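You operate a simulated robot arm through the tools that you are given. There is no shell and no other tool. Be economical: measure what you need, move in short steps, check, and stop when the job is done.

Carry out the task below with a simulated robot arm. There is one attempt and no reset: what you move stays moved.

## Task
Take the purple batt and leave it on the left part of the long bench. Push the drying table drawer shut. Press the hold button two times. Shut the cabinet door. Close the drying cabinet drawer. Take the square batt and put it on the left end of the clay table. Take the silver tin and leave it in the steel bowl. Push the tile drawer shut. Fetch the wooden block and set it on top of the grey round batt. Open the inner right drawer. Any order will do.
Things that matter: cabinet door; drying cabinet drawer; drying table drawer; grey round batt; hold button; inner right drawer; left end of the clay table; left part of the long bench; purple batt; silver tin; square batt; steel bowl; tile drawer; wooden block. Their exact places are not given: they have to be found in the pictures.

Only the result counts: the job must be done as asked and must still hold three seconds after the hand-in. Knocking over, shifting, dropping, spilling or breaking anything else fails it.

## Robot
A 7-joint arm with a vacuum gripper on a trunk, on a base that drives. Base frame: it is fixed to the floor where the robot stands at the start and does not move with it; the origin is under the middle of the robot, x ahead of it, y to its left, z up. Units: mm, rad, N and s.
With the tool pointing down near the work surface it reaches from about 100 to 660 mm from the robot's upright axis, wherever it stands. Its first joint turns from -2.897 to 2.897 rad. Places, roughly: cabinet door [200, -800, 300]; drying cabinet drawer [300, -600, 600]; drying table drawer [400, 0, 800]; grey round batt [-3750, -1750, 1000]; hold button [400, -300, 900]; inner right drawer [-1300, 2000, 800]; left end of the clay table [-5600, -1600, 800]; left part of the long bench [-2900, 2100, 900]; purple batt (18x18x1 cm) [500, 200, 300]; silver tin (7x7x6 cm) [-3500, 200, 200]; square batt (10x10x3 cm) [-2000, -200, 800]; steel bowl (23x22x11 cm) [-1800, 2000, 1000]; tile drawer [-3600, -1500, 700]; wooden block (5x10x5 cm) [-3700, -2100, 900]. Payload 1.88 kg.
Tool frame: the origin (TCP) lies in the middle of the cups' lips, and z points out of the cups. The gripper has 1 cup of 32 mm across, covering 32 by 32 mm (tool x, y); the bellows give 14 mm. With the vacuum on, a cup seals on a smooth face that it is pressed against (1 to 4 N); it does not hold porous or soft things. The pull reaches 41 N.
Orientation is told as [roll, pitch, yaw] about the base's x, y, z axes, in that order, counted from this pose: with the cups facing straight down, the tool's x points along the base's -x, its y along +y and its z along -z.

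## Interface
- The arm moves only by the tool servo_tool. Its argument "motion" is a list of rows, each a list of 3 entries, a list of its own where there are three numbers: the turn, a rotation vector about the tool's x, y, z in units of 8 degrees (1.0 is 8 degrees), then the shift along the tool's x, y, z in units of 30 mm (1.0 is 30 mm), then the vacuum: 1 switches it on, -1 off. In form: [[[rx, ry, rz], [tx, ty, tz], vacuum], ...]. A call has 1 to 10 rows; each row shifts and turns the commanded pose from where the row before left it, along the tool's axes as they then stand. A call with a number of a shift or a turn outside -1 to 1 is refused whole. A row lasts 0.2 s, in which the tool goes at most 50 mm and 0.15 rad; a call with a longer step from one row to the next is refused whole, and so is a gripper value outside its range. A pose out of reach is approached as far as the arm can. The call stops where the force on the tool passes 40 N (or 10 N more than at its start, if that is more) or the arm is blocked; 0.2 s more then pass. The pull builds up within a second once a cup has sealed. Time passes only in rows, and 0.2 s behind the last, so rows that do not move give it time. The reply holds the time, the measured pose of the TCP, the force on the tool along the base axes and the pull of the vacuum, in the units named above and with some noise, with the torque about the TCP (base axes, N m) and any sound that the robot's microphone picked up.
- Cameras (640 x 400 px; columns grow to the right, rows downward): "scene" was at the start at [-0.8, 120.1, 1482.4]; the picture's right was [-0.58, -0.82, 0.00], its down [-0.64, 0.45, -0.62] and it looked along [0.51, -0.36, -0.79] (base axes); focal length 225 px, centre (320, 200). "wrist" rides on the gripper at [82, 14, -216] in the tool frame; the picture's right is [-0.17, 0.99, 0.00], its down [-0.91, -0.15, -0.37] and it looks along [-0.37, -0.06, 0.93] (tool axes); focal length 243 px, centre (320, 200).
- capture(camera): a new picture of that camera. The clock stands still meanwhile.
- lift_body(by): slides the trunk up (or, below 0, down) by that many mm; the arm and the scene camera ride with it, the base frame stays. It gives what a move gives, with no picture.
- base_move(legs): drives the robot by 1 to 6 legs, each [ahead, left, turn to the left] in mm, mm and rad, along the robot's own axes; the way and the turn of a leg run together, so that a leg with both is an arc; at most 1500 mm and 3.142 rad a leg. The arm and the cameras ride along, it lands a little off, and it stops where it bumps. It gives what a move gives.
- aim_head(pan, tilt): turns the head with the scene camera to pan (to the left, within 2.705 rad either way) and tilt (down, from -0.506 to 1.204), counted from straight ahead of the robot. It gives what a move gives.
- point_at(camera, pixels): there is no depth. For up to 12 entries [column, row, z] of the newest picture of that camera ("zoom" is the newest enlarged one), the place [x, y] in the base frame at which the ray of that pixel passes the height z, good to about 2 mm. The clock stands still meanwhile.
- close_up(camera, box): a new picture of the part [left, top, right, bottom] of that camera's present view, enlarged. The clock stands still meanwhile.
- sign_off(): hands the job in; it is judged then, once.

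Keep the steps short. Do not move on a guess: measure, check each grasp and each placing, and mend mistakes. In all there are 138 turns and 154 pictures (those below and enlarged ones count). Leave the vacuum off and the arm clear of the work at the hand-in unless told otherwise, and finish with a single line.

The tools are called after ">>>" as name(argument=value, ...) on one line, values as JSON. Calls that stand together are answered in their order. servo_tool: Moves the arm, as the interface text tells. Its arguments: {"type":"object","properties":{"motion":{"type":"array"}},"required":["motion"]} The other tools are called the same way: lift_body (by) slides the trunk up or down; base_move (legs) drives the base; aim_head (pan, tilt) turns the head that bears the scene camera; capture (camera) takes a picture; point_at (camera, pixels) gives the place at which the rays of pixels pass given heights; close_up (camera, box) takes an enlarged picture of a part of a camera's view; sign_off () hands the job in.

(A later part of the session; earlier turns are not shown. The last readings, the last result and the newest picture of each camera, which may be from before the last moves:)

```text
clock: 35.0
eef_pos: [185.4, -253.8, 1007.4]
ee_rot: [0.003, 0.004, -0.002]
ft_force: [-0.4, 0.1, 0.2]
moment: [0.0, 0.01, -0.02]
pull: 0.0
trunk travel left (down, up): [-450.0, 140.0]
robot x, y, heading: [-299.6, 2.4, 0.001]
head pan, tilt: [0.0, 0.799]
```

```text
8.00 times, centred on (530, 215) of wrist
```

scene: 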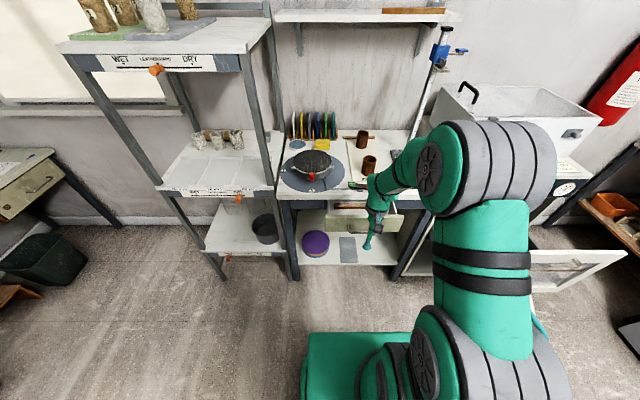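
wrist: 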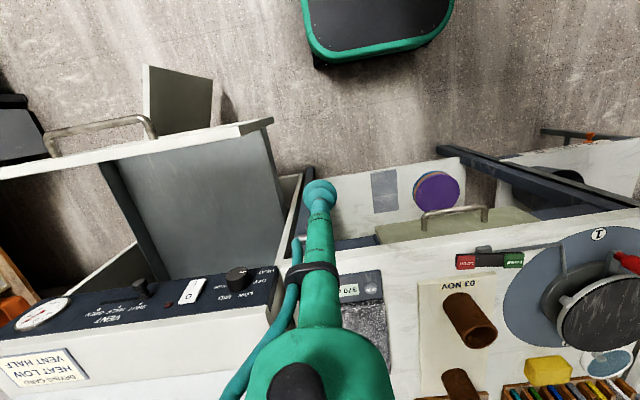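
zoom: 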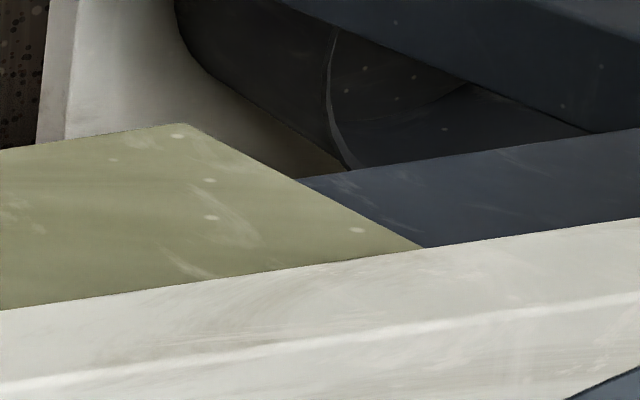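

The drawer front rests flush on its frame: closed. Now look at the drying cabinet: drawer and door.

>>> aim_head(pan=-0.75, tilt=0.85)

>>> capture(camera="scene")

```text
clock: 36.1
eef_pos: [184.5, -253.6, 1007.6]
ee_rot: [0.002, 0.005, -0.002]
ft_force: [0.3, 0.4, 0.1]
moment: [0.0, 0.0, -0.01]
pull: 0.0
trunk travel left (down, up): [-450.0, 140.0]
robot x, y, heading: [-303.7, 1.1, -0.006]
head pan, tilt: [-0.75, 0.85]
```

```text
116 pictures are left
```

scene: 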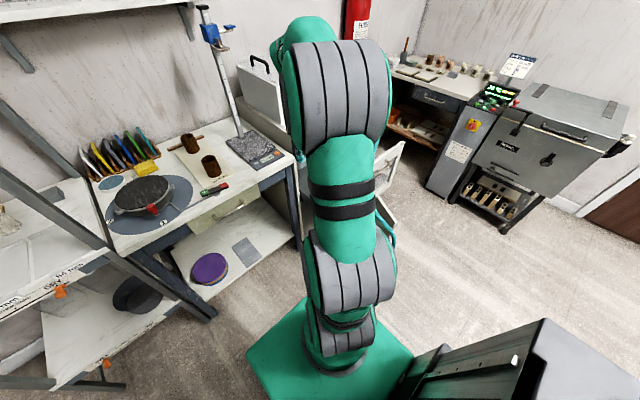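

The arm hides the cabinet. Look further right to check free floor before driving there.

>>> aim_head(pan=-1.5, tilt=0.7)

>>> capture(camera="scene")

>>> aim_head(pan=-2.4, tilt=0.6)

>>> capture(camera="scene")

```text
clock: 37.2
eef_pos: [184.5, -253.8, 1007.3]
ee_rot: [0.002, 0.005, -0.003]
ft_force: [-0.2, -0.1, 0.1]
moment: [0.0, -0.01, 0.04]
pull: 0.1
trunk travel left (down, up): [-450.0, 140.0]
robot x, y, heading: [-299.7, 1.1, -0.007]
head pan, tilt: [-1.499, 0.7]
```

```text
115 pictures are left
```

scene: 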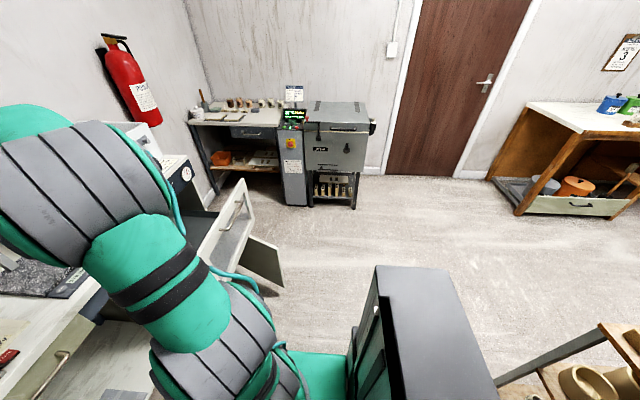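

```text
clock: 38.4
eef_pos: [185.3, -251.8, 1006.8]
ee_rot: [0.001, 0.006, 0.0]
ft_force: [0.4, -1.3, 0.6]
moment: [0.03, -0.02, 0.0]
pull: 0.0
trunk travel left (down, up): [-450.0, 140.0]
robot x, y, heading: [-302.5, 0.2, 0.001]
head pan, tilt: [-2.4, 0.6]
```

```text
114 pictures are left
```

scene: 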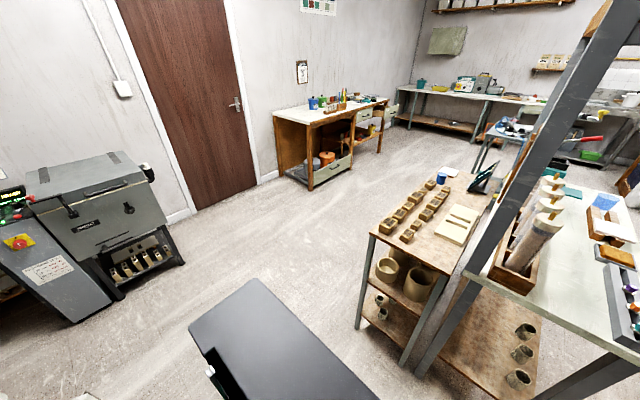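

The dark box is the robot's own mast. Check how far the cart behind is, and locate the drawer/door roughly, before driving.

>>> point_at(camera="scene", pixels=[[358, 328, 0], [370, 235, 700], [405, 370, 0], [110, 295, 0], [185, 262, 0], [465, 275, 800]])

>>> aim_head(pan=-1.4, tilt=0.9)

>>> capture(camera="scene")

```text
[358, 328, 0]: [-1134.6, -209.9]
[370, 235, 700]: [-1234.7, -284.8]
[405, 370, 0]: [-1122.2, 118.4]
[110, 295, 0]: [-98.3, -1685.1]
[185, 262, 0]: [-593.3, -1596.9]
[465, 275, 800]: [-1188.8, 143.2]
```

```text
clock: 39.6
eef_pos: [184.3, -253.5, 1006.4]
ee_rot: [0.001, 0.006, -0.001]
ft_force: [0.2, -0.9, 0.6]
moment: [-0.04, -0.04, 0.0]
pull: 0.1
trunk travel left (down, up): [-450.0, 140.0]
robot x, y, heading: [-297.1, -0.8, -0.002]
head pan, tilt: [-1.4, 0.901]
```

```text
113 pictures are left
```

scene: 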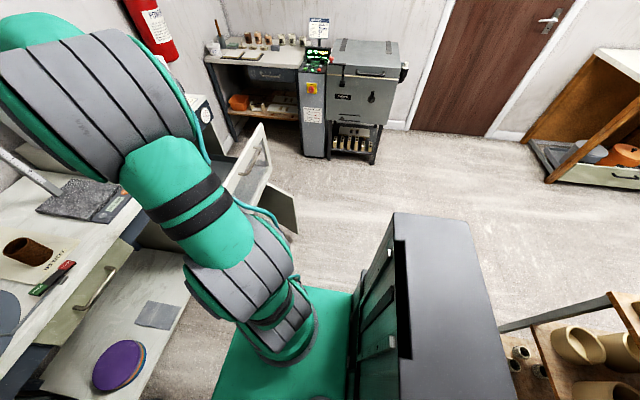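

>>> point_at(camera="scene", pixels=[[298, 233, 150], [298, 233, 100], [264, 122, 650], [264, 122, 550], [225, 190, 650], [272, 175, 500]])

>>> base_move(legs=[[-150, -250, 0], [0, -300, 0]])

>>> aim_head(pan=0.0, tilt=0.95)

>>> capture(camera="scene")

>>> capture(camera="wrist")

```text
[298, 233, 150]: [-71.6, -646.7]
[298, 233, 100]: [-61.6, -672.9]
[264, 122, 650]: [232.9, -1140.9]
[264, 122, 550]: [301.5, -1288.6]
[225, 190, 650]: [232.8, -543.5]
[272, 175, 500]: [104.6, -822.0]
```

```text
clock: 43.3
eef_pos: [32.5, -808.0, 1007.7]
ee_rot: [0.002, 0.004, -0.005]
ft_force: [0.1, -0.2, 0.0]
moment: [-0.05, 0.0, 0.04]
pull: 0.0
trunk travel left (down, up): [-450.0, 140.0]
robot x, y, heading: [-451.4, -550.6, -0.007]
head pan, tilt: [-1.4, 0.901]
```

```text
clock: 44.8
eef_pos: [31.9, -809.0, 1008.4]
ee_rot: [0.002, 0.005, -0.005]
ft_force: [-0.7, -0.5, 0.0]
moment: [-0.02, 0.0, -0.01]
pull: 0.0
trunk travel left (down, up): [-450.0, 140.0]
robot x, y, heading: [-450.5, -555.2, -0.005]
head pan, tilt: [0.0, 0.949]
```

```text
112 pictures are left
```

scene: 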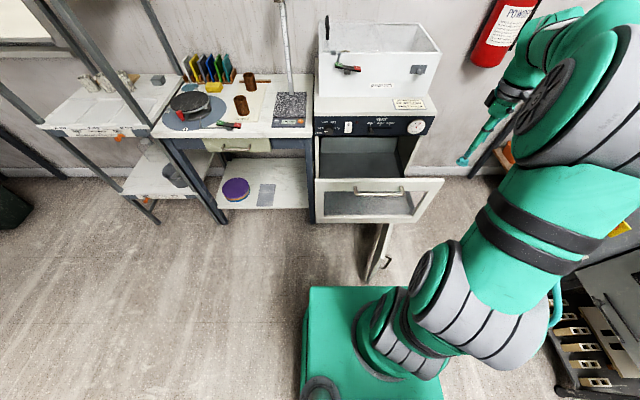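

```text
111 pictures are left
```

wrist: 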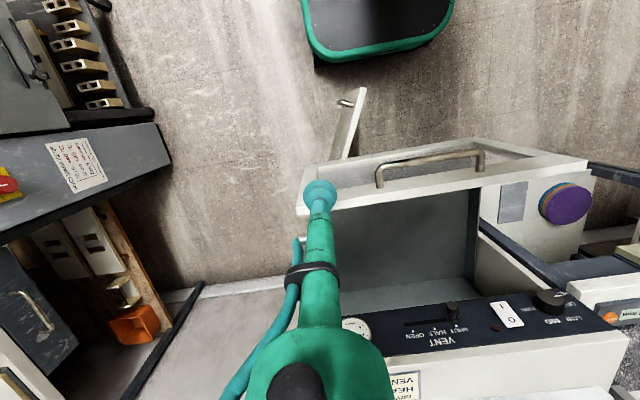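

>>> close_up(camera="scene", box=[300, 170, 460, 290])

>>> close_up(camera="wrist", box=[280, 70, 600, 270])

```text
3.33 times, centred on (380, 230) of scene
```

zoom: 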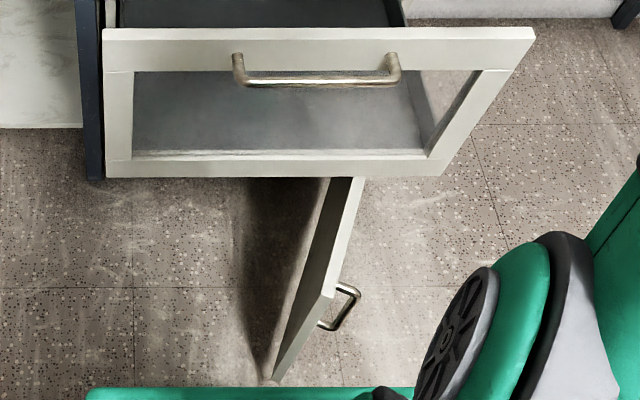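

```text
2.00 times, centred on (440, 170) of wrist
```

zoom: 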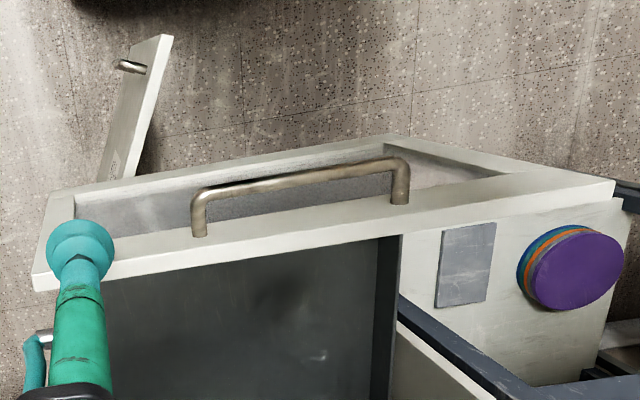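

Door is open about 90°, hinged on the far (−y) side. Triangulating its outer top corner, its handle, and the drawer handle.

>>> point_at(camera="scene", pixels=[[399, 259.2, 300], [399, 259.2, 400], [399, 259.2, 500], [381.6, 284.6, 50], [381.6, 284.6, 100], [404, 257, 300], [371, 194.3, 600], [371, 194.3, 700], [420, 194, 600], [420, 194, 700]])

>>> point_at(camera="wrist", pixels=[[360, 88.5, 300], [360, 88.5, 400], [360, 88.5, 500], [345, 103, 300], [377, 172, 600], [377, 172, 700], [482, 151, 600], [482, 151, 700], [297, 210, 700], [587, 160, 700]])

```text
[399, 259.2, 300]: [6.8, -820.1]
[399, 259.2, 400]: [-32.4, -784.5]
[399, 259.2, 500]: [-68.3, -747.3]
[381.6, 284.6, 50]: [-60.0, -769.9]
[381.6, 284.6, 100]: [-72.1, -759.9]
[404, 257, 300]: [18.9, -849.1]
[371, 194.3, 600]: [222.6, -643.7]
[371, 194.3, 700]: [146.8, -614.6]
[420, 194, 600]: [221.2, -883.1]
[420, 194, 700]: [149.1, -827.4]
```

```text
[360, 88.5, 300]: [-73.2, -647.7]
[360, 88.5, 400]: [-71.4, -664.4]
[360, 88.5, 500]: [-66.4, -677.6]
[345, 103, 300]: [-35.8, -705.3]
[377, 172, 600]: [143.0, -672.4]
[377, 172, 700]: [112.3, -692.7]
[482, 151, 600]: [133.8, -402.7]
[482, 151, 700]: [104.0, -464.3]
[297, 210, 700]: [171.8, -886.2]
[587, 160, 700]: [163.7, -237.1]
```

The enlargement was wider than my box (left edge at column 284), so I redo the scene pixels.

>>> point_at(camera="scene", pixels=[[383, 259.2, 400], [383, 259.2, 450], [383, 259.2, 500], [365.6, 284.6, 50], [365.6, 284.6, 100], [389.5, 258, 450], [355.4, 194.5, 650], [355.4, 194.5, 700], [402, 195, 650], [402, 195, 700], [316, 178.5, 700], [444, 179, 700]])

>>> point_at(camera="wrist", pixels=[[360, 88.5, 450], [377, 172, 650], [482, 151, 650], [345, 103, 400], [345, 103, 350], [297, 210, 750], [587, 160, 750]])

```text
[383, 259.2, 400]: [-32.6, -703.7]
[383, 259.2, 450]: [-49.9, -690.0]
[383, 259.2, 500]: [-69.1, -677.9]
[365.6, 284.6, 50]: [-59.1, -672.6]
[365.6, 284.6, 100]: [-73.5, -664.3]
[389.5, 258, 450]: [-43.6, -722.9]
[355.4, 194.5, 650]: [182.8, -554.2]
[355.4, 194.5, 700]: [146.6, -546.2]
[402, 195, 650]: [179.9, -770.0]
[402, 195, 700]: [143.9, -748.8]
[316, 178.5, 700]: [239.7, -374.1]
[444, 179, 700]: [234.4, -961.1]
```

```text
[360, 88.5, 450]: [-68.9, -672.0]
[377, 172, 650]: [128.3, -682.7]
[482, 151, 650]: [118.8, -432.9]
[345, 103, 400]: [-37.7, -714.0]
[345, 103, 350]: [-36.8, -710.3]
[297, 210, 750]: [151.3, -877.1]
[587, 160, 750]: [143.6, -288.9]
```

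Findings: drawer handle bar at x≈82, y −530..−712, z≈788; the door's free edge stands at (−66,−676) and is 500 high. I need to come nearer for the drawer without the base hitting the door, so I measure the base's outline.

>>> point_at(camera="scene", pixels=[[308, 288, 250], [390, 288, 250], [308, 288, 350], [320, 400, 250], [302, 400, 250], [442, 360, 250]])

>>> point_at(camera="wrist", pixels=[[312, 58, 250], [445, 40, 250], [318, 68, 150], [440, 52, 150]])

```text
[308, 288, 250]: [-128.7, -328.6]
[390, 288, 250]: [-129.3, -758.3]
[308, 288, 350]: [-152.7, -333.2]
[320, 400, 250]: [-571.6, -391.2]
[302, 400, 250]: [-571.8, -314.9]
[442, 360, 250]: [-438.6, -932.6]
```

```text
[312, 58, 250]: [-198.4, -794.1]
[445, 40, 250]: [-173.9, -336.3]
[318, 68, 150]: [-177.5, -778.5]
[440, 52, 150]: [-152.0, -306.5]
```

Base is ±235 wide with its front 270 ahead. Drive left 175, then ahead 200: stays clear of the door edge at y −676.

>>> base_move(legs=[[0, 175, 0], [200, 0, 0]])

>>> servo_tool(motion=[[[0, 0, 0], [1, 0, 0], -1], [[0, 0, 0], [1, 0, 0], -1], [[0, 0, 0], [1, 0, 0], -1], [[0, 0, 0], [1, 0, 0], -1], [[0, 0, 0], [1, 0, 0], -1], [[0, 0, 0], [1, 0, 0], -1], [[0, 0, 0], [1, 0, 0], -1]])

>>> capture(camera="wrist")

```text
clock: 47.5
eef_pos: [233.5, -630.3, 1007.4]
ee_rot: [0.003, 0.005, -0.006]
ft_force: [0.0, -0.3, -0.1]
moment: [0.0, 0.01, 0.0]
pull: 0.0
trunk travel left (down, up): [-450.0, 140.0]
robot x, y, heading: [-249.4, -378.7, -0.003]
head pan, tilt: [0.0, 0.949]
```

```text
clock: 49.1
eef_pos: [22.9, -629.7, 1009.0]
ee_rot: [0.001, 0.005, -0.005]
ft_force: [-0.1, -0.2, 1.0]
moment: [0.0, 0.06, 0.01]
pull: 0.1
trunk travel left (down, up): [-450.0, 140.0]
robot x, y, heading: [-248.2, -373.1, -0.001]
head pan, tilt: [0.0, 0.949]
```

```text
108 pictures are left
```

wrist: 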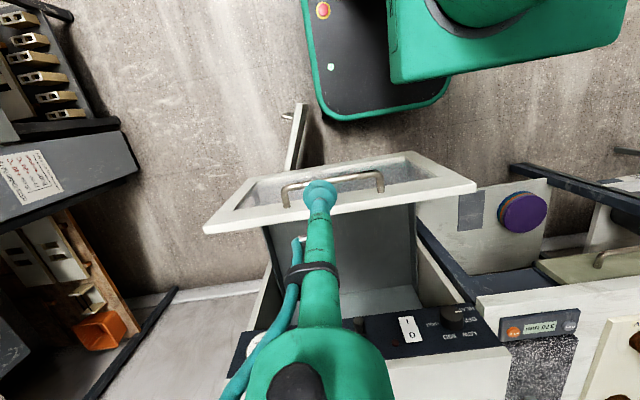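

>>> capture(camera="scene")

>>> point_at(camera="wrist", pixels=[[284, 190, 700], [284, 190, 788], [379, 173, 700], [379, 173, 788], [205, 232, 840], [475, 187, 840], [205, 232, 780], [475, 187, 780]])

```text
107 pictures are left
```

scene: 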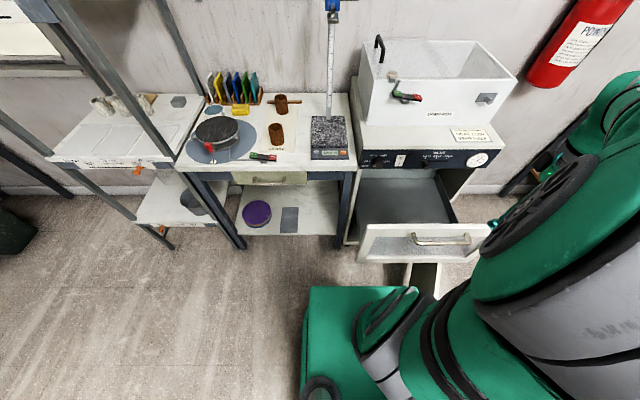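

```text
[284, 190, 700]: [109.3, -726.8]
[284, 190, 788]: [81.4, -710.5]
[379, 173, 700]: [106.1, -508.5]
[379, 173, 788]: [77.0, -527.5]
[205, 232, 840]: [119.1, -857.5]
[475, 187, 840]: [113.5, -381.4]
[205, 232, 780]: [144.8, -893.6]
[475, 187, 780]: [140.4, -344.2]
```

>>> point_at(camera="scene", pixels=[[414, 240, 620], [414, 240, 700], [414, 240, 788], [468, 241, 620], [468, 241, 700], [468, 241, 788], [368, 223, 700], [368, 223, 788], [360, 262, 500], [360, 262, 600]])

>>> close_up(camera="scene", box=[340, 170, 500, 270])

```text
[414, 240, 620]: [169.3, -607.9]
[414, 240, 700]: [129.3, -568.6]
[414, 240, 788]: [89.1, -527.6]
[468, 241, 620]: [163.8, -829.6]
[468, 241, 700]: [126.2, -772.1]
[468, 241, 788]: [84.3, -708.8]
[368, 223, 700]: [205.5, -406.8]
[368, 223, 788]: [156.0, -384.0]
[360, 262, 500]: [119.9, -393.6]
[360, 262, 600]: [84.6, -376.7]
```

```text
4.00 times, centred on (420, 220) of scene
```

zoom: 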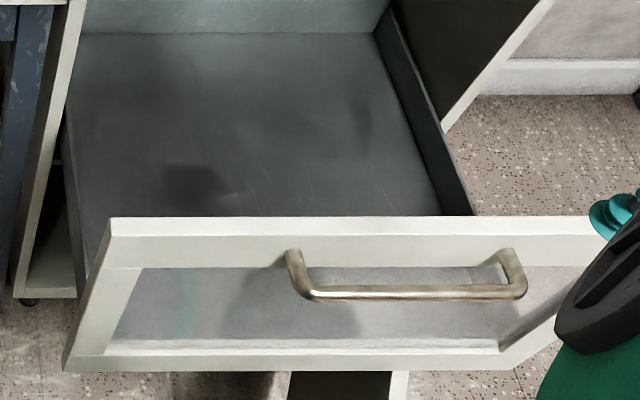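

Handle confirmed at (83, −528..−709, 788). Tilt the tip 24° forward, lower it to z≈752 in front of the bar.

>>> servo_tool(motion=[[[0, -1, 0], [0, 0.2, 0], -1], [[0, -1, 0], [0, 0.2, 0], -1], [[0, -1, 0], [0, 0, 0], -1]])

>>> servo_tool(motion=[[[0, 0, 0], [0.349, 0, 0.783], -1], [[0, 0, 0], [0.349, 0, 0.783], -1], [[0, 0, 0], [0.349, 0, 0.783], -1], [[0, 0, 0], [0.349, 0, 0.783], -1], [[0, 0, 0], [0.349, 0, 0.783], -1], [[0, 0, 0], [0.349, 0, 0.783], -1], [[0, 0, 0], [0.349, 0, 0.783], -1], [[0, 0, 0], [0.349, 0, 0.783], -1], [[0, 0, 0], [0.349, 0, 0.783], -1], [[0, 0, 0], [0.349, 0, 0.783], -1]])

>>> capture(camera="scene")

```text
clock: 49.9
eef_pos: [23.1, -617.8, 1008.3]
ee_rot: [0.002, -0.414, -0.005]
ft_force: [0.0, 0.2, 0.1]
moment: [0.02, -0.01, 0.01]
pull: 0.2
trunk travel left (down, up): [-450.0, 140.0]
robot x, y, heading: [-250.8, -380.3, -0.001]
head pan, tilt: [0.0, 0.949]
```

```text
clock: 52.1
eef_pos: [22.5, -619.3, 753.2]
ee_rot: [0.001, -0.414, -0.007]
ft_force: [-0.8, -0.1, 0.2]
moment: [-0.02, 0.02, -0.02]
pull: 0.0
trunk travel left (down, up): [-450.0, 140.0]
robot x, y, heading: [-250.1, -377.0, -0.005]
head pan, tilt: [0.0, 0.949]
```

```text
105 pictures are left
```

scene: 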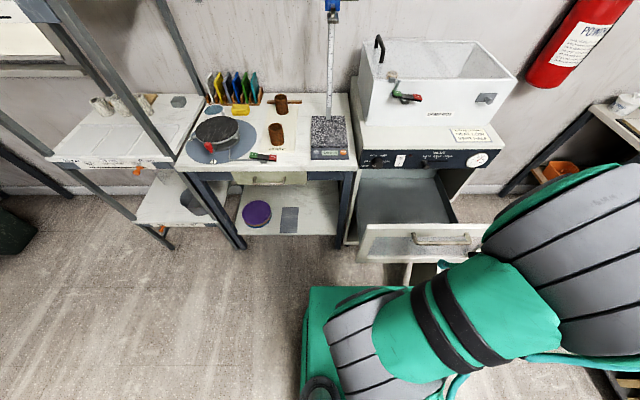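

Tool is just in front of the handle. Push forward 10 mm per row.

>>> servo_tool(motion=[[[0, 0, 0], [-0.609, 0, 0.271], -1], [[0, 0, 0], [-0.609, 0, 0.271], -1], [[0, 0, 0], [-0.305, 0, 0.136], -1], [[0, 0, 0], [-0.305, 0, 0.136], -1], [[0, 0, 0], [-0.305, 0, 0.136], -1], [[0, 0, 0], [-0.305, 0, 0.136], -1], [[0, 0, 0], [-0.305, 0, 0.136], -1], [[0, 0, 0], [-0.305, 0, 0.136], -1]])

>>> close_up(camera="scene", box=[340, 170, 500, 270])

```text
clock: 53.9
eef_pos: [122.6, -618.4, 751.4]
ee_rot: [0.003, -0.414, -0.008]
ft_force: [0.3, -0.9, 0.4]
moment: [0.03, 0.0, 0.0]
pull: 0.1
trunk travel left (down, up): [-450.0, 140.0]
robot x, y, heading: [-247.9, -377.7, -0.001]
head pan, tilt: [0.0, 0.949]
```

```text
4.00 times, centred on (420, 220) of scene
```

zoom: 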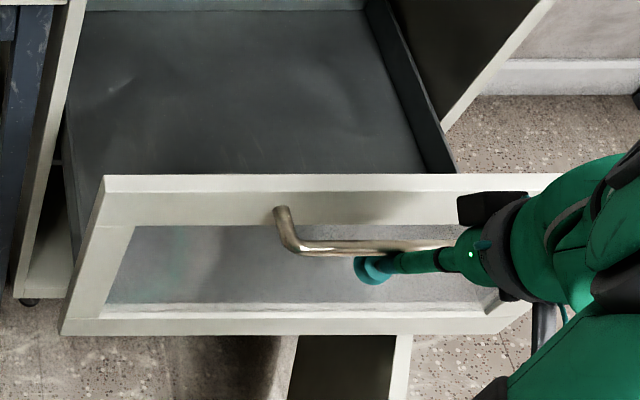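

The drawer moves smoothly. Continue to x≈300 in stages.

>>> servo_tool(motion=[[[0, 0, 0], [-0.366, 0, 0.163], -1], [[0, 0, 0], [-0.366, 0, 0.163], -1], [[0, 0, 0], [-0.366, 0, 0.163], -1], [[0, 0, 0], [-0.366, 0, 0.163], -1], [[0, 0, 0], [-0.366, 0, 0.163], -1], [[0, 0, 0], [-0.366, 0, 0.163], -1], [[0, 0, 0], [-0.366, 0, 0.163], -1], [[0, 0, 0], [-0.366, 0, 0.163], -1], [[0, 0, 0], [-0.366, 0, 0.163], -1], [[0, 0, 0], [-0.366, 0, 0.163], -1]])

>>> close_up(camera="scene", box=[340, 150, 500, 250])

```text
clock: 56.1
eef_pos: [243.5, -620.3, 751.5]
ee_rot: [0.002, -0.415, -0.006]
ft_force: [0.2, -0.2, -0.2]
moment: [0.01, 0.0, 0.0]
pull: 0.1
trunk travel left (down, up): [-450.0, 140.0]
robot x, y, heading: [-247.1, -371.9, -0.003]
head pan, tilt: [0.0, 0.949]
```

```text
4.00 times, centred on (420, 200) of scene
```

zoom: 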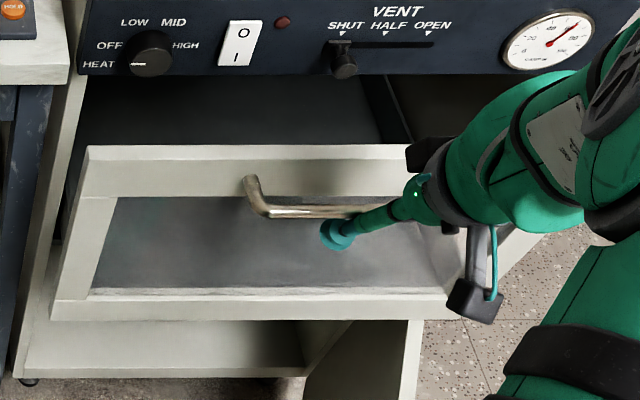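

>>> capture(camera="wrist")

>>> close_up(camera="scene", box=[340, 150, 500, 250])

>>> point_at(camera="zoom", pixels=[[343, 70, 850], [343, 70, 900], [300, 75, 850], [300, 75, 900], [300, 1, 950], [250, 145, 840]])

```text
102 pictures are left
```

wrist: 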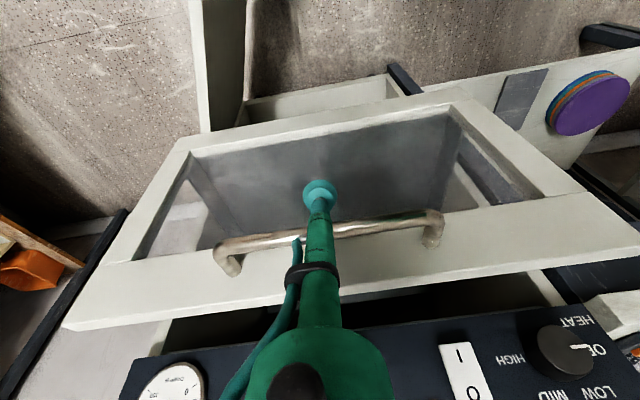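

```text
4.00 times, centred on (420, 200) of scene
```

zoom: 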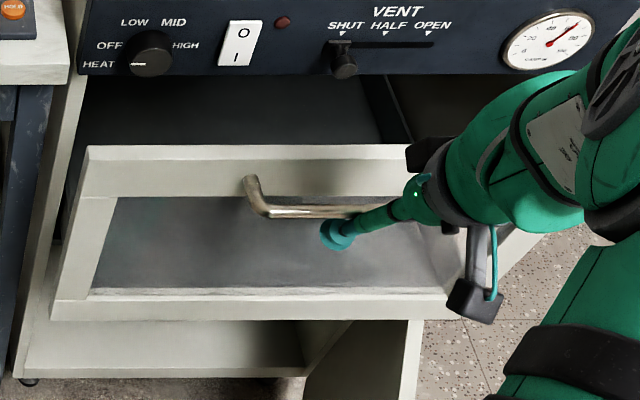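

```text
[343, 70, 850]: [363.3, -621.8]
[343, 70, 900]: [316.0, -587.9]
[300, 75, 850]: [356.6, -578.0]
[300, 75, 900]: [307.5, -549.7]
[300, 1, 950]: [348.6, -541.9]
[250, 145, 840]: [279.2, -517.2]
```

Drawer front is at x≈277 and the vent knob sits above at x≈335; I tilt 8° more to keep the hand clear, then continue gently.

>>> servo_tool(motion=[[[0, -1, 0], [0, 0, 0], -1], [[0, 0, 0], [-0.34, 0, 0.212], -1], [[0, 0, 0], [-0.34, 0, 0.212], -1], [[0, 0, 0], [-0.283, 0, 0.177], -1], [[0, 0, 0], [-0.283, 0, 0.177], -1]])

>>> servo_tool(motion=[[[0, 0, 0], [-0.2, 0, 0.125], -1], [[0, 0, 0], [-0.2, 0, 0.125], -1], [[0, 0, 0], [-0.2, 0, 0.125], -1]])

>>> close_up(camera="scene", box=[340, 150, 500, 250])

```text
clock: 57.3
eef_pos: [286.8, -619.6, 749.6]
ee_rot: [0.002, -0.556, -0.006]
ft_force: [0.8, 0.0, 0.1]
moment: [0.0, 0.02, 0.03]
pull: 0.0
trunk travel left (down, up): [-450.0, 140.0]
robot x, y, heading: [-247.9, -377.6, 0.0]
head pan, tilt: [0.0, 0.949]
```

```text
clock: 58.1
eef_pos: [309.4, -619.4, 750.1]
ee_rot: [0.002, -0.554, -0.006]
ft_force: [-1.2, 0.3, -0.8]
moment: [0.02, -0.02, 0.01]
pull: 0.1
trunk travel left (down, up): [-450.0, 140.0]
robot x, y, heading: [-248.4, -378.1, -0.004]
head pan, tilt: [0.0, 0.949]
```

```text
4.00 times, centred on (420, 200) of scene
```

zoom: 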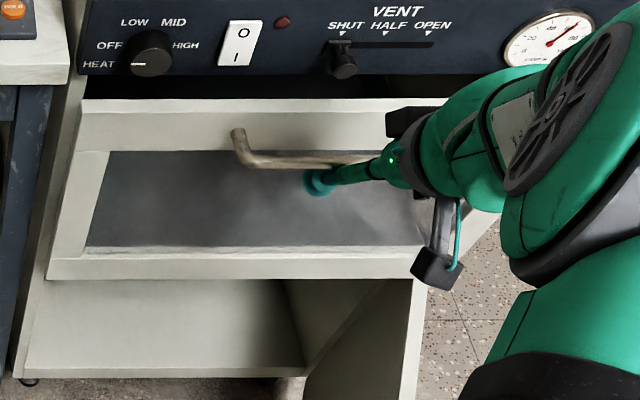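

Nearly there; a gap of ~25 px remains under the panel. Continue in small steps until resistance.

>>> servo_tool(motion=[[[0, 0, 0], [-0.2, 0, 0.125], -1], [[0, 0, 0], [-0.2, 0, 0.125], -1], [[0, 0, 0], [-0.2, 0, 0.125], -1]])

>>> servo_tool(motion=[[[0, 0, 0], [-0.15, 0, 0.094], -1], [[0, 0, 0], [-0.15, 0, 0.094], -1], [[0, 0, 0], [-0.15, 0, 0.094], -1]])

>>> close_up(camera="scene", box=[340, 150, 500, 250])

```text
clock: 58.9
eef_pos: [331.2, -620.4, 749.7]
ee_rot: [0.003, -0.554, -0.006]
ft_force: [-0.4, 0.4, 0.8]
moment: [-0.01, 0.02, 0.0]
pull: 0.1
trunk travel left (down, up): [-450.0, 140.0]
robot x, y, heading: [-251.5, -376.0, -0.005]
head pan, tilt: [0.0, 0.949]
```

```text
clock: 59.7
eef_pos: [346.9, -619.9, 749.5]
ee_rot: [0.002, -0.553, -0.007]
ft_force: [0.8, -0.1, 0.5]
moment: [0.03, -0.03, -0.01]
pull: 0.1
trunk travel left (down, up): [-450.0, 140.0]
robot x, y, heading: [-251.1, -378.1, -0.003]
head pan, tilt: [0.0, 0.949]
```

```text
4.00 times, centred on (420, 200) of scene
```

zoom: 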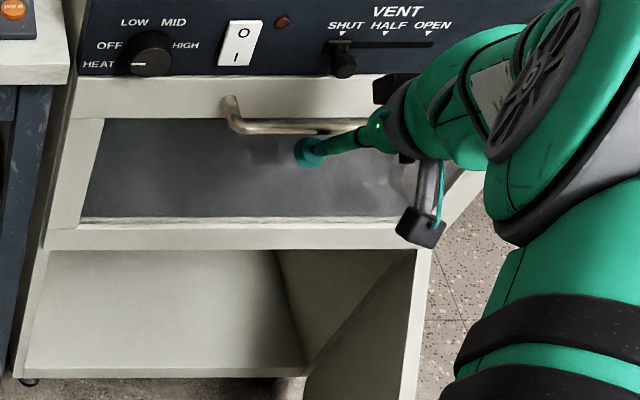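

>>> servo_tool(motion=[[[0, 0, 0], [-0.15, 0, 0.094], -1], [[0, 0, 0], [-0.15, 0, 0.094], -1]])

>>> servo_tool(motion=[[[0, 0, 0], [-0.15, 0, 0.094], -1], [[0, 0, 0], [-0.15, 0, 0.094], -1]])

>>> close_up(camera="scene", box=[340, 130, 500, 230])

```text
clock: 60.3
eef_pos: [351.6, -620.0, 749.6]
ee_rot: [0.003, -0.55, -0.009]
ft_force: [-22.4, -1.6, 5.9]
moment: [0.08, -0.97, 0.02]
pull: 0.1
trunk travel left (down, up): [-450.0, 140.0]
robot x, y, heading: [-253.8, -377.5, -0.004]
head pan, tilt: [0.0, 0.949]
```

```text
clock: 60.7
eef_pos: [354.0, -621.3, 749.5]
ee_rot: [0.005, -0.549, -0.008]
ft_force: [-21.1, 5.1, 17.9]
moment: [-0.24, -0.67, -0.11]
pull: 0.0
trunk travel left (down, up): [-450.0, 140.0]
robot x, y, heading: [-253.6, -378.5, -0.002]
head pan, tilt: [0.0, 0.949]
stopped in row 1: the force on the tool passed its limit at 48 N (the readings are from after the stop); the commanded pose is now the measured one
```

```text
4.00 times, centred on (420, 180) of scene
```

zoom: 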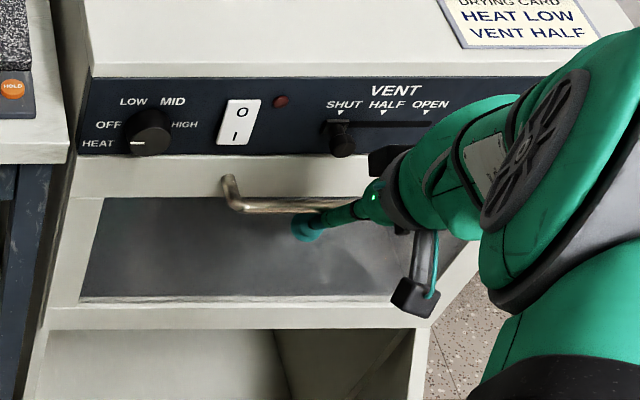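

The torque (−0.97 at −22 N) matches contact at the bar, so this is the end stop. Back away and inspect.

>>> servo_tool(motion=[[[0, 0, 0], [0.424, 0, -0.265], -1], [[0, 0, 0], [0.848, 0, -0.53], -1], [[0, 0, 0], [0.848, 0, -0.53], -1], [[0, 0, 0], [0.848, 0, -0.53], -1], [[0, 0, 0], [0.848, 0, -0.53], -1], [[0, 0, 0], [0.848, 0, -0.53], -1], [[0, 0, 0], [0.848, 0, -0.53], -1], [[0, 0, 0], [0.848, 0, -0.53], -1], [[0, 0, 0], [0.848, 0, -0.53], -1], [[0, 0, 0], [0.848, 0, -0.53], -1]])

>>> servo_tool(motion=[[[0, 1, 0], [0, 0, 0], -1], [[0, 1, 0], [0, 0, 0], -1], [[0, 1, 0], [0, 0, 0], -1], [[0, 0.95, 0], [0, 0, 0], -1]])

>>> capture(camera="wrist")

>>> close_up(camera="scene", box=[340, 150, 500, 250])

```text
clock: 62.6
eef_pos: [105.1, -571.0, 687.0]
ee_rot: [0.16, -0.448, -0.054]
ft_force: [0.3, -0.1, -0.3]
moment: [-0.02, 0.0, 0.01]
pull: 0.0
trunk travel left (down, up): [-450.0, 140.0]
robot x, y, heading: [-249.6, -379.8, -0.003]
head pan, tilt: [0.0, 0.949]
stopped in row 9: the arm was blocked; the commanded pose is now the measured one
```

```text
clock: 63.6
eef_pos: [104.9, -569.9, 689.4]
ee_rot: [0.143, 0.097, 0.031]
ft_force: [-0.5, -0.3, -0.4]
moment: [-0.02, -0.02, 0.04]
pull: 0.0
trunk travel left (down, up): [-450.0, 140.0]
robot x, y, heading: [-254.0, -380.1, -0.001]
head pan, tilt: [0.0, 0.949]
```

```text
97 pictures are left
```

wrist: 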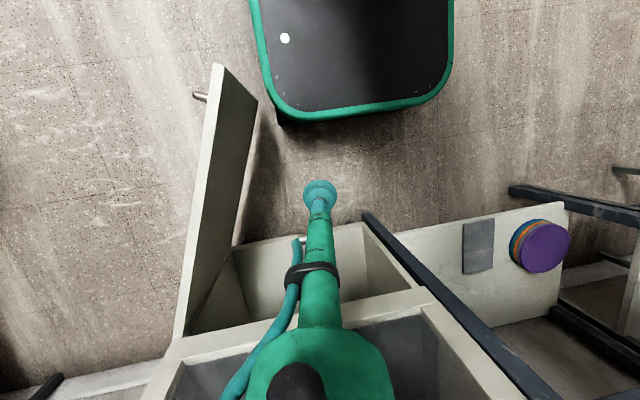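

```text
4.00 times, centred on (420, 200) of scene
```

zoom: 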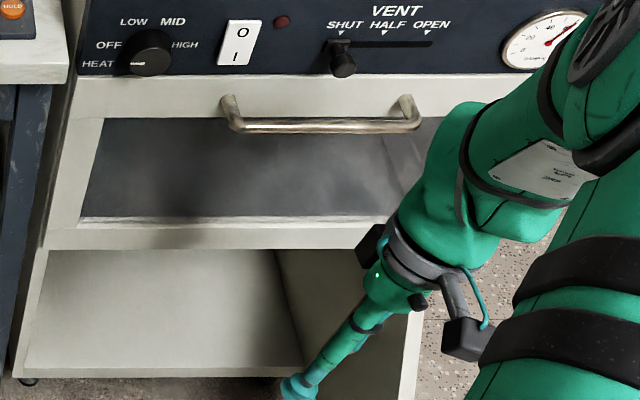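

The drawer is flush: closed. Next the door: measure its top edge line from this wrist picture (z 500).

>>> point_at(camera="wrist", pixels=[[218, 65, 500], [198, 200, 500], [178, 335, 500], [213, 65, 500], [257, 103, 500], [210, 95, 300], [195, 97, 300], [415, 290, 500], [172, 345, 500]])

>>> servo_tool(motion=[[[1, -0.69, 0.22], [0, 0, -1], -1], [[0, 0, 0], [0, -1, -1], -1], [[0, 0, 0], [0, -1, -1], -1], [[0, 0, 0], [0, -1, -1], -1], [[0, 0, 0], [0, -1, -1], -1]])

>>> capture(camera="wrist")

```text
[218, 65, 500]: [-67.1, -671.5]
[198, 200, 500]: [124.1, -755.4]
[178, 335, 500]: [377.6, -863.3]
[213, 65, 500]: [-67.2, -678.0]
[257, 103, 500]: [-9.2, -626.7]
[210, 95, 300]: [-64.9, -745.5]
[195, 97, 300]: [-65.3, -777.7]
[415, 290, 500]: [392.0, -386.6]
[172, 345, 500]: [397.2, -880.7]
```

```text
refused: row 1 steps farther than a row can; nothing moved
```

```text
95 pictures are left
```

wrist: 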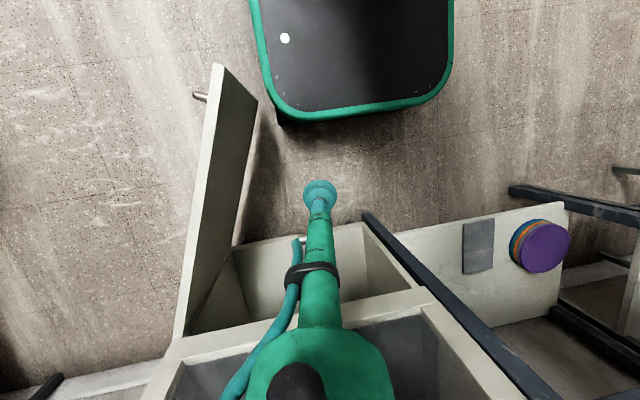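

Hinge at about (385,−868), door 490 long. I'll square the tool, tilt the tip 26° forward, and go over the door to its outer side.

>>> servo_tool(motion=[[[0.95, 0, 0.2], [0, 0, 0], -1], [[0.1, -0.98, 0], [0, 0, 0], -1], [[0, -1, 0], [0, 0, 0], -1], [[0, -1, 0], [0, 0, 0], -1], [[0, -0.96, 0], [0, 0, 0], -1]])

>>> servo_tool(motion=[[[0, 0, 0], [0.514, -0.952, -0.248], -1], [[0, 0, 0], [0.514, -0.952, -0.248], -1], [[0, 0, 0], [0.514, -0.952, -0.248], -1], [[0, 0, 0], [0.514, -0.952, -0.248], -1], [[0, 0, 0], [0.514, -0.952, -0.248], -1], [[0, 0, 0], [0.514, -0.952, -0.248], -1], [[0, 0, 0], [0.514, -0.952, -0.248], -1]])

>>> capture(camera="wrist")

```text
clock: 65.0
eef_pos: [74.8, -521.6, 640.4]
ee_rot: [0.131, -0.346, -0.02]
ft_force: [0.6, 0.1, -0.4]
moment: [-0.02, 0.02, 0.01]
pull: 0.1
trunk travel left (down, up): [-450.0, 140.0]
robot x, y, heading: [-248.9, -382.1, -0.006]
head pan, tilt: [0.0, 0.949]
stopped in row 5: the arm was blocked; the commanded pose is now the measured one
```

```text
clock: 66.6
eef_pos: [-39.7, -726.7, 631.0]
ee_rot: [0.125, -0.351, -0.017]
ft_force: [0.2, 0.0, -0.3]
moment: [-0.01, -0.01, 0.02]
pull: 0.0
trunk travel left (down, up): [-450.0, 140.0]
robot x, y, heading: [-247.8, -374.4, -0.007]
head pan, tilt: [0.0, 0.949]
```

```text
94 pictures are left
```

wrist: 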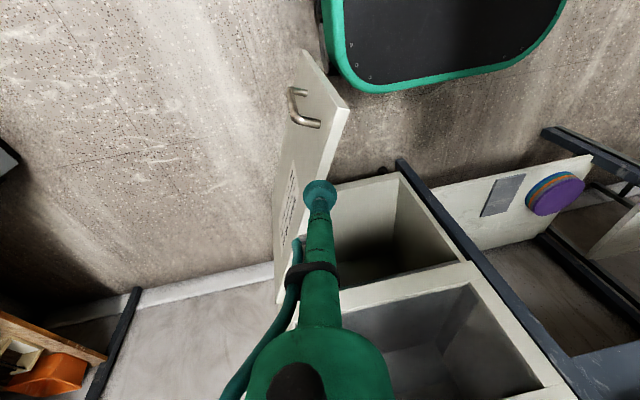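

The arm is cramped this low with the trunk up. Raise the tool, straighten it, and then lower the trunk instead.

>>> servo_tool(motion=[[[0, 0, 0], [-0.34, 0, -0.94], -1], [[0, 0, 0], [-0.34, 0, -0.94], -1], [[0, 0, 0], [-0.34, 0, -0.94], -1], [[0, 0, 0], [-0.34, 0, -0.94], -1], [[0, 0, 0], [-0.34, 0, -0.94], -1], [[0, 0, 0], [-0.34, -0.5, -0.94], -1], [[0, 0, 0], [-0.34, -0.5, -0.94], -1], [[0.9, 0, 0.1], [0, 0, 0], -1], [[0, -1, 0], [0, 0, 0], -1]])

>>> lift_body(by=-300)

>>> capture(camera="wrist")

>>> capture(camera="scene")

```text
clock: 68.6
eef_pos: [-38.1, -779.5, 834.9]
ee_rot: [0.002, -0.487, -0.031]
ft_force: [-0.5, 0.7, 0.1]
moment: [0.01, 0.03, 0.01]
pull: 0.1
trunk travel left (down, up): [-450.0, 140.0]
robot x, y, heading: [-250.7, -376.7, -0.001]
head pan, tilt: [0.0, 0.949]
```

```text
clock: 71.6
eef_pos: [-37.7, -779.9, 534.2]
ee_rot: [0.004, -0.487, -0.034]
ft_force: [-0.2, 0.0, -0.2]
moment: [0.02, 0.0, 0.02]
pull: 0.1
trunk travel left (down, up): [-150.0, 440.0]
robot x, y, heading: [-250.9, -376.5, -0.005]
head pan, tilt: [0.0, 0.949]
```

```text
93 pictures are left
```

wrist: 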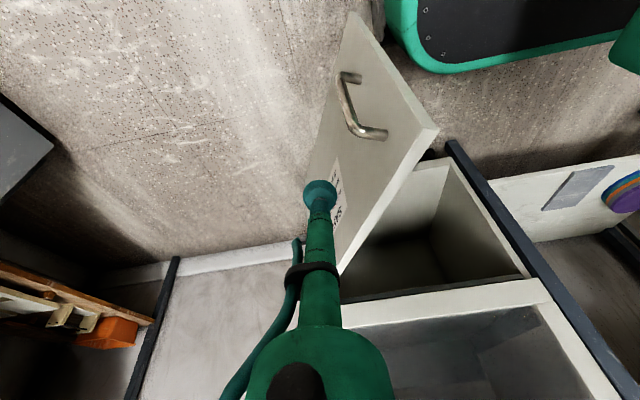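

```text
92 pictures are left
```

scene: 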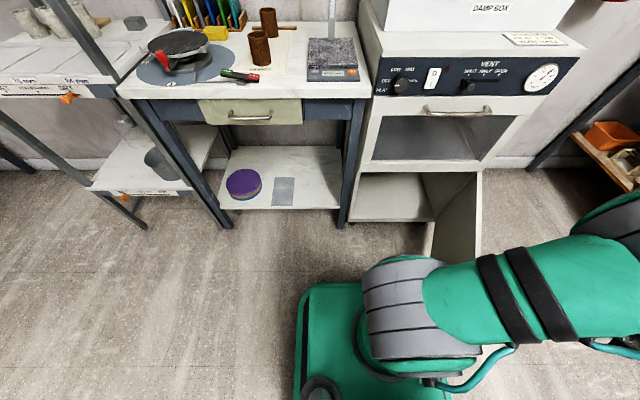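

Now over the outer side of the door. Descend to z≈440, then push toward +y along the door's arc.

>>> servo_tool(motion=[[[0, 0, 0], [0.366, 0, 0.693], -1], [[0, 0, 0], [0.366, 0, 0.693], -1], [[0, 0, 0], [0.366, 0, 0.693], -1], [[0, 0, 0], [0.366, 0, 0.693], -1], [[0, 0, 0], [-0.634, 0.667, 0.335], -1], [[0, 0, 0], [-0.634, 0.667, 0.335], -1]])

>>> servo_tool(motion=[[[0, 0, 0], [-0.345, 0.844, 0.183], -1], [[0, 0, 0], [-0.345, 0.844, 0.183], -1], [[0, 0, 0], [-0.345, 0.844, 0.183], -1]])

>>> capture(camera="wrist")

>>> capture(camera="scene")

```text
clock: 73.0
eef_pos: [6.4, -741.5, 440.8]
ee_rot: [0.002, -0.487, -0.033]
ft_force: [0.1, -0.4, -0.6]
moment: [-0.02, 0.01, 0.02]
pull: 0.0
trunk travel left (down, up): [-150.0, 440.0]
robot x, y, heading: [-249.3, -377.1, -0.005]
head pan, tilt: [0.0, 0.949]
```

```text
clock: 73.5
eef_pos: [20.7, -716.6, 445.3]
ee_rot: [-0.027, -0.481, -0.02]
ft_force: [-1.5, -2.9, -0.5]
moment: [0.02, 0.0, 0.03]
pull: 0.0
trunk travel left (down, up): [-150.0, 440.0]
robot x, y, heading: [-249.8, -373.9, -0.009]
head pan, tilt: [0.0, 0.949]
stopped in row 2: the force on the tool passed its limit at 58 N (the readings are from after the stop); the commanded pose is now the measured one
```

```text
91 pictures are left
```

wrist: 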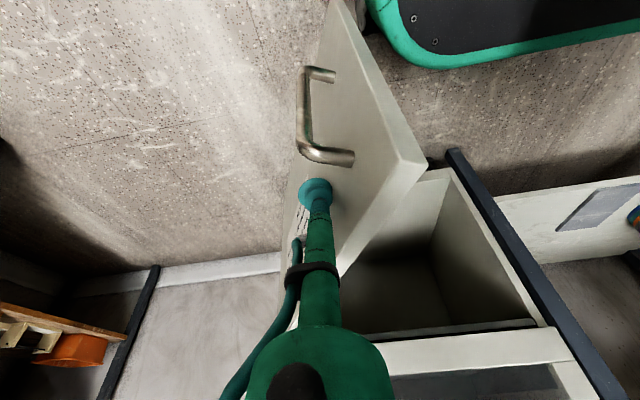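

```text
90 pictures are left
```

scene: 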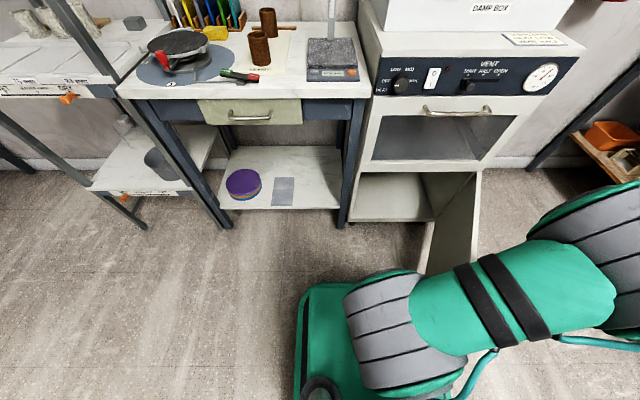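

Touched too fast (58 N peak). Push on with small 7 mm steps and look at the force.

>>> servo_tool(motion=[[[0, 0, 0], [-0.09, 0.2, 0.047], -1], [[0, 0, 0], [-0.09, 0.2, 0.047], -1], [[0, 0, 0], [-0.09, 0.2, 0.047], -1], [[0, 0, 0], [-0.09, 0.2, 0.047], -1], [[0, 0, 0], [-0.09, 0.2, 0.047], -1], [[0, 0, 0], [-0.09, 0.2, 0.047], -1]])

>>> capture(camera="wrist")

```text
clock: 74.0
eef_pos: [21.6, -716.1, 445.3]
ee_rot: [-0.046, -0.473, -0.01]
ft_force: [-4.7, -4.5, -1.9]
moment: [0.0, 0.02, 0.1]
pull: 0.0
trunk travel left (down, up): [-150.0, 440.0]
robot x, y, heading: [-252.4, -377.5, -0.004]
head pan, tilt: [0.0, 0.949]
stopped in row 2: the force on the tool passed its limit at 48 N (the readings are from after the stop); the commanded pose is now the measured one
```

```text
89 pictures are left
```

wrist: 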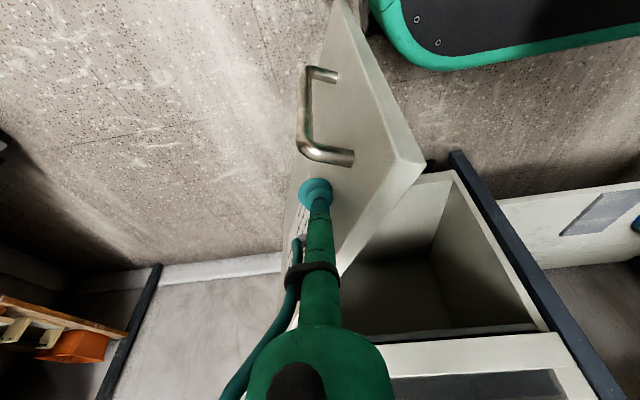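

The door does not move: the robot's own base corner is in its arc. Retreat the tool, raise the trunk above the door, and shift the base left.

>>> servo_tool(motion=[[[0.3, 0, 0], [0, -0.7, 0], -1], [[0, 0, 0], [0, -0.7, 0], -1]])

>>> lift_body(by=160)

>>> base_move(legs=[[0, 160, 0], [35, 0, 0]])

>>> capture(camera="scene")

```text
clock: 74.6
eef_pos: [20.7, -757.7, 447.5]
ee_rot: [-0.085, -0.474, -0.011]
ft_force: [0.3, 0.0, -0.5]
moment: [0.01, -0.02, -0.01]
pull: 0.1
trunk travel left (down, up): [-150.0, 440.0]
robot x, y, heading: [-249.0, -376.9, -0.01]
head pan, tilt: [0.0, 0.949]
```

```text
clock: 76.4
eef_pos: [20.3, -758.0, 608.5]
ee_rot: [-0.086, -0.476, -0.012]
ft_force: [1.0, -0.6, -0.1]
moment: [-0.02, -0.03, 0.02]
pull: 0.0
trunk travel left (down, up): [-310.0, 280.0]
robot x, y, heading: [-249.4, -376.7, -0.009]
head pan, tilt: [0.0, 0.949]
```

```text
clock: 78.3
eef_pos: [56.5, -597.0, 608.0]
ee_rot: [-0.086, -0.475, -0.011]
ft_force: [-0.6, 0.1, 0.9]
moment: [0.0, -0.02, -0.01]
pull: 0.0
trunk travel left (down, up): [-310.0, 280.0]
robot x, y, heading: [-212.7, -219.8, -0.008]
head pan, tilt: [0.0, 0.949]
```

```text
88 pictures are left
```

scene: 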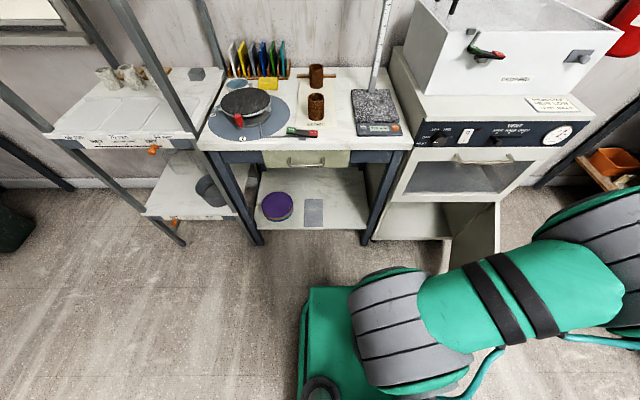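

Base is clear now. Bring the tool back over the outer side of the door and lower the trunk again.

>>> servo_tool(motion=[[[-0.6, 0, 0], [0.225, -0.905, -0.12], -1], [[0, 0, 0], [0.225, -0.905, -0.12], -1], [[0, 0, 0], [0.225, -0.905, -0.12], -1], [[0, 0, 0], [0.225, -0.905, -0.12], -1], [[0, 0, 0], [0.225, -0.905, -0.12], -1], [[0, 0, 0], [0.225, -0.905, -0.12], -1]])

>>> lift_body(by=-160)

>>> capture(camera="wrist")

```text
clock: 79.7
eef_pos: [5.7, -759.0, 612.1]
ee_rot: [-0.002, -0.473, -0.012]
ft_force: [-0.2, -0.4, 0.4]
moment: [-0.04, -0.03, -0.01]
pull: 0.0
trunk travel left (down, up): [-310.0, 280.0]
robot x, y, heading: [-217.2, -216.6, -0.006]
head pan, tilt: [0.0, 0.949]
```

```text
clock: 81.5
eef_pos: [6.3, -759.2, 450.3]
ee_rot: [-0.001, -0.475, -0.011]
ft_force: [-0.5, -0.3, 0.1]
moment: [0.0, 0.01, -0.01]
pull: 0.0
trunk travel left (down, up): [-150.0, 440.0]
robot x, y, heading: [-214.2, -216.7, -0.001]
head pan, tilt: [0.0, 0.949]
```

```text
87 pictures are left
```

wrist: 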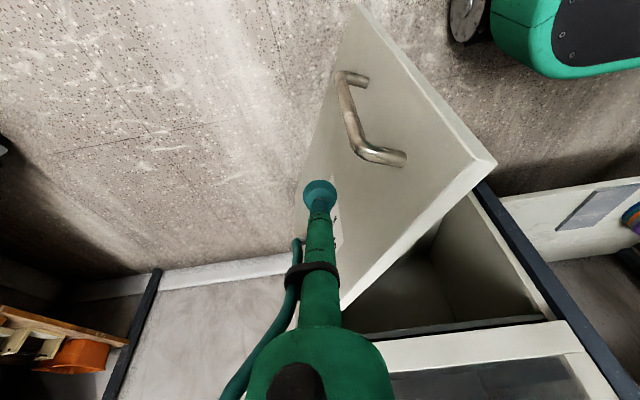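

The door is now free of the base. Push with 10 mm steps along the arc.

>>> servo_tool(motion=[[[0, 0, 0], [-0.13, 0.3, 0.07], -1], [[0, 0, 0], [-0.13, 0.3, 0.07], -1], [[0, 0, 0], [-0.13, 0.3, 0.07], -1], [[0, 0, 0], [-0.13, 0.3, 0.07], -1], [[0, 0, 0], [-0.13, 0.3, 0.07], -1], [[0, 0, 0], [-0.13, 0.3, 0.07], -1], [[0, 0, 0], [-0.13, 0.3, 0.07], -1], [[0, 0, 0], [-0.15, 0.3, 0.08], -1], [[0, 0, 0], [-0.15, 0.3, 0.08], -1], [[0, 0, 0], [-0.15, 0.3, 0.08], -1]])

>>> capture(camera="wrist")

```text
clock: 83.7
eef_pos: [53.7, -669.6, 450.1]
ee_rot: [-0.003, -0.475, -0.012]
ft_force: [-0.4, -0.2, -0.3]
moment: [0.01, -0.01, -0.01]
pull: 0.0
trunk travel left (down, up): [-150.0, 440.0]
robot x, y, heading: [-214.5, -213.8, -0.012]
head pan, tilt: [0.0, 0.949]
```

```text
86 pictures are left
```

wrist: 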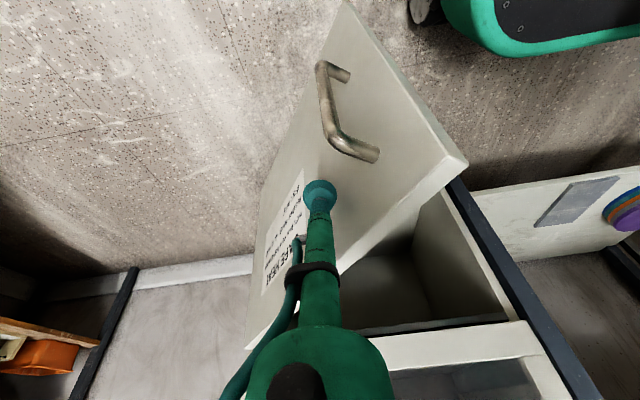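

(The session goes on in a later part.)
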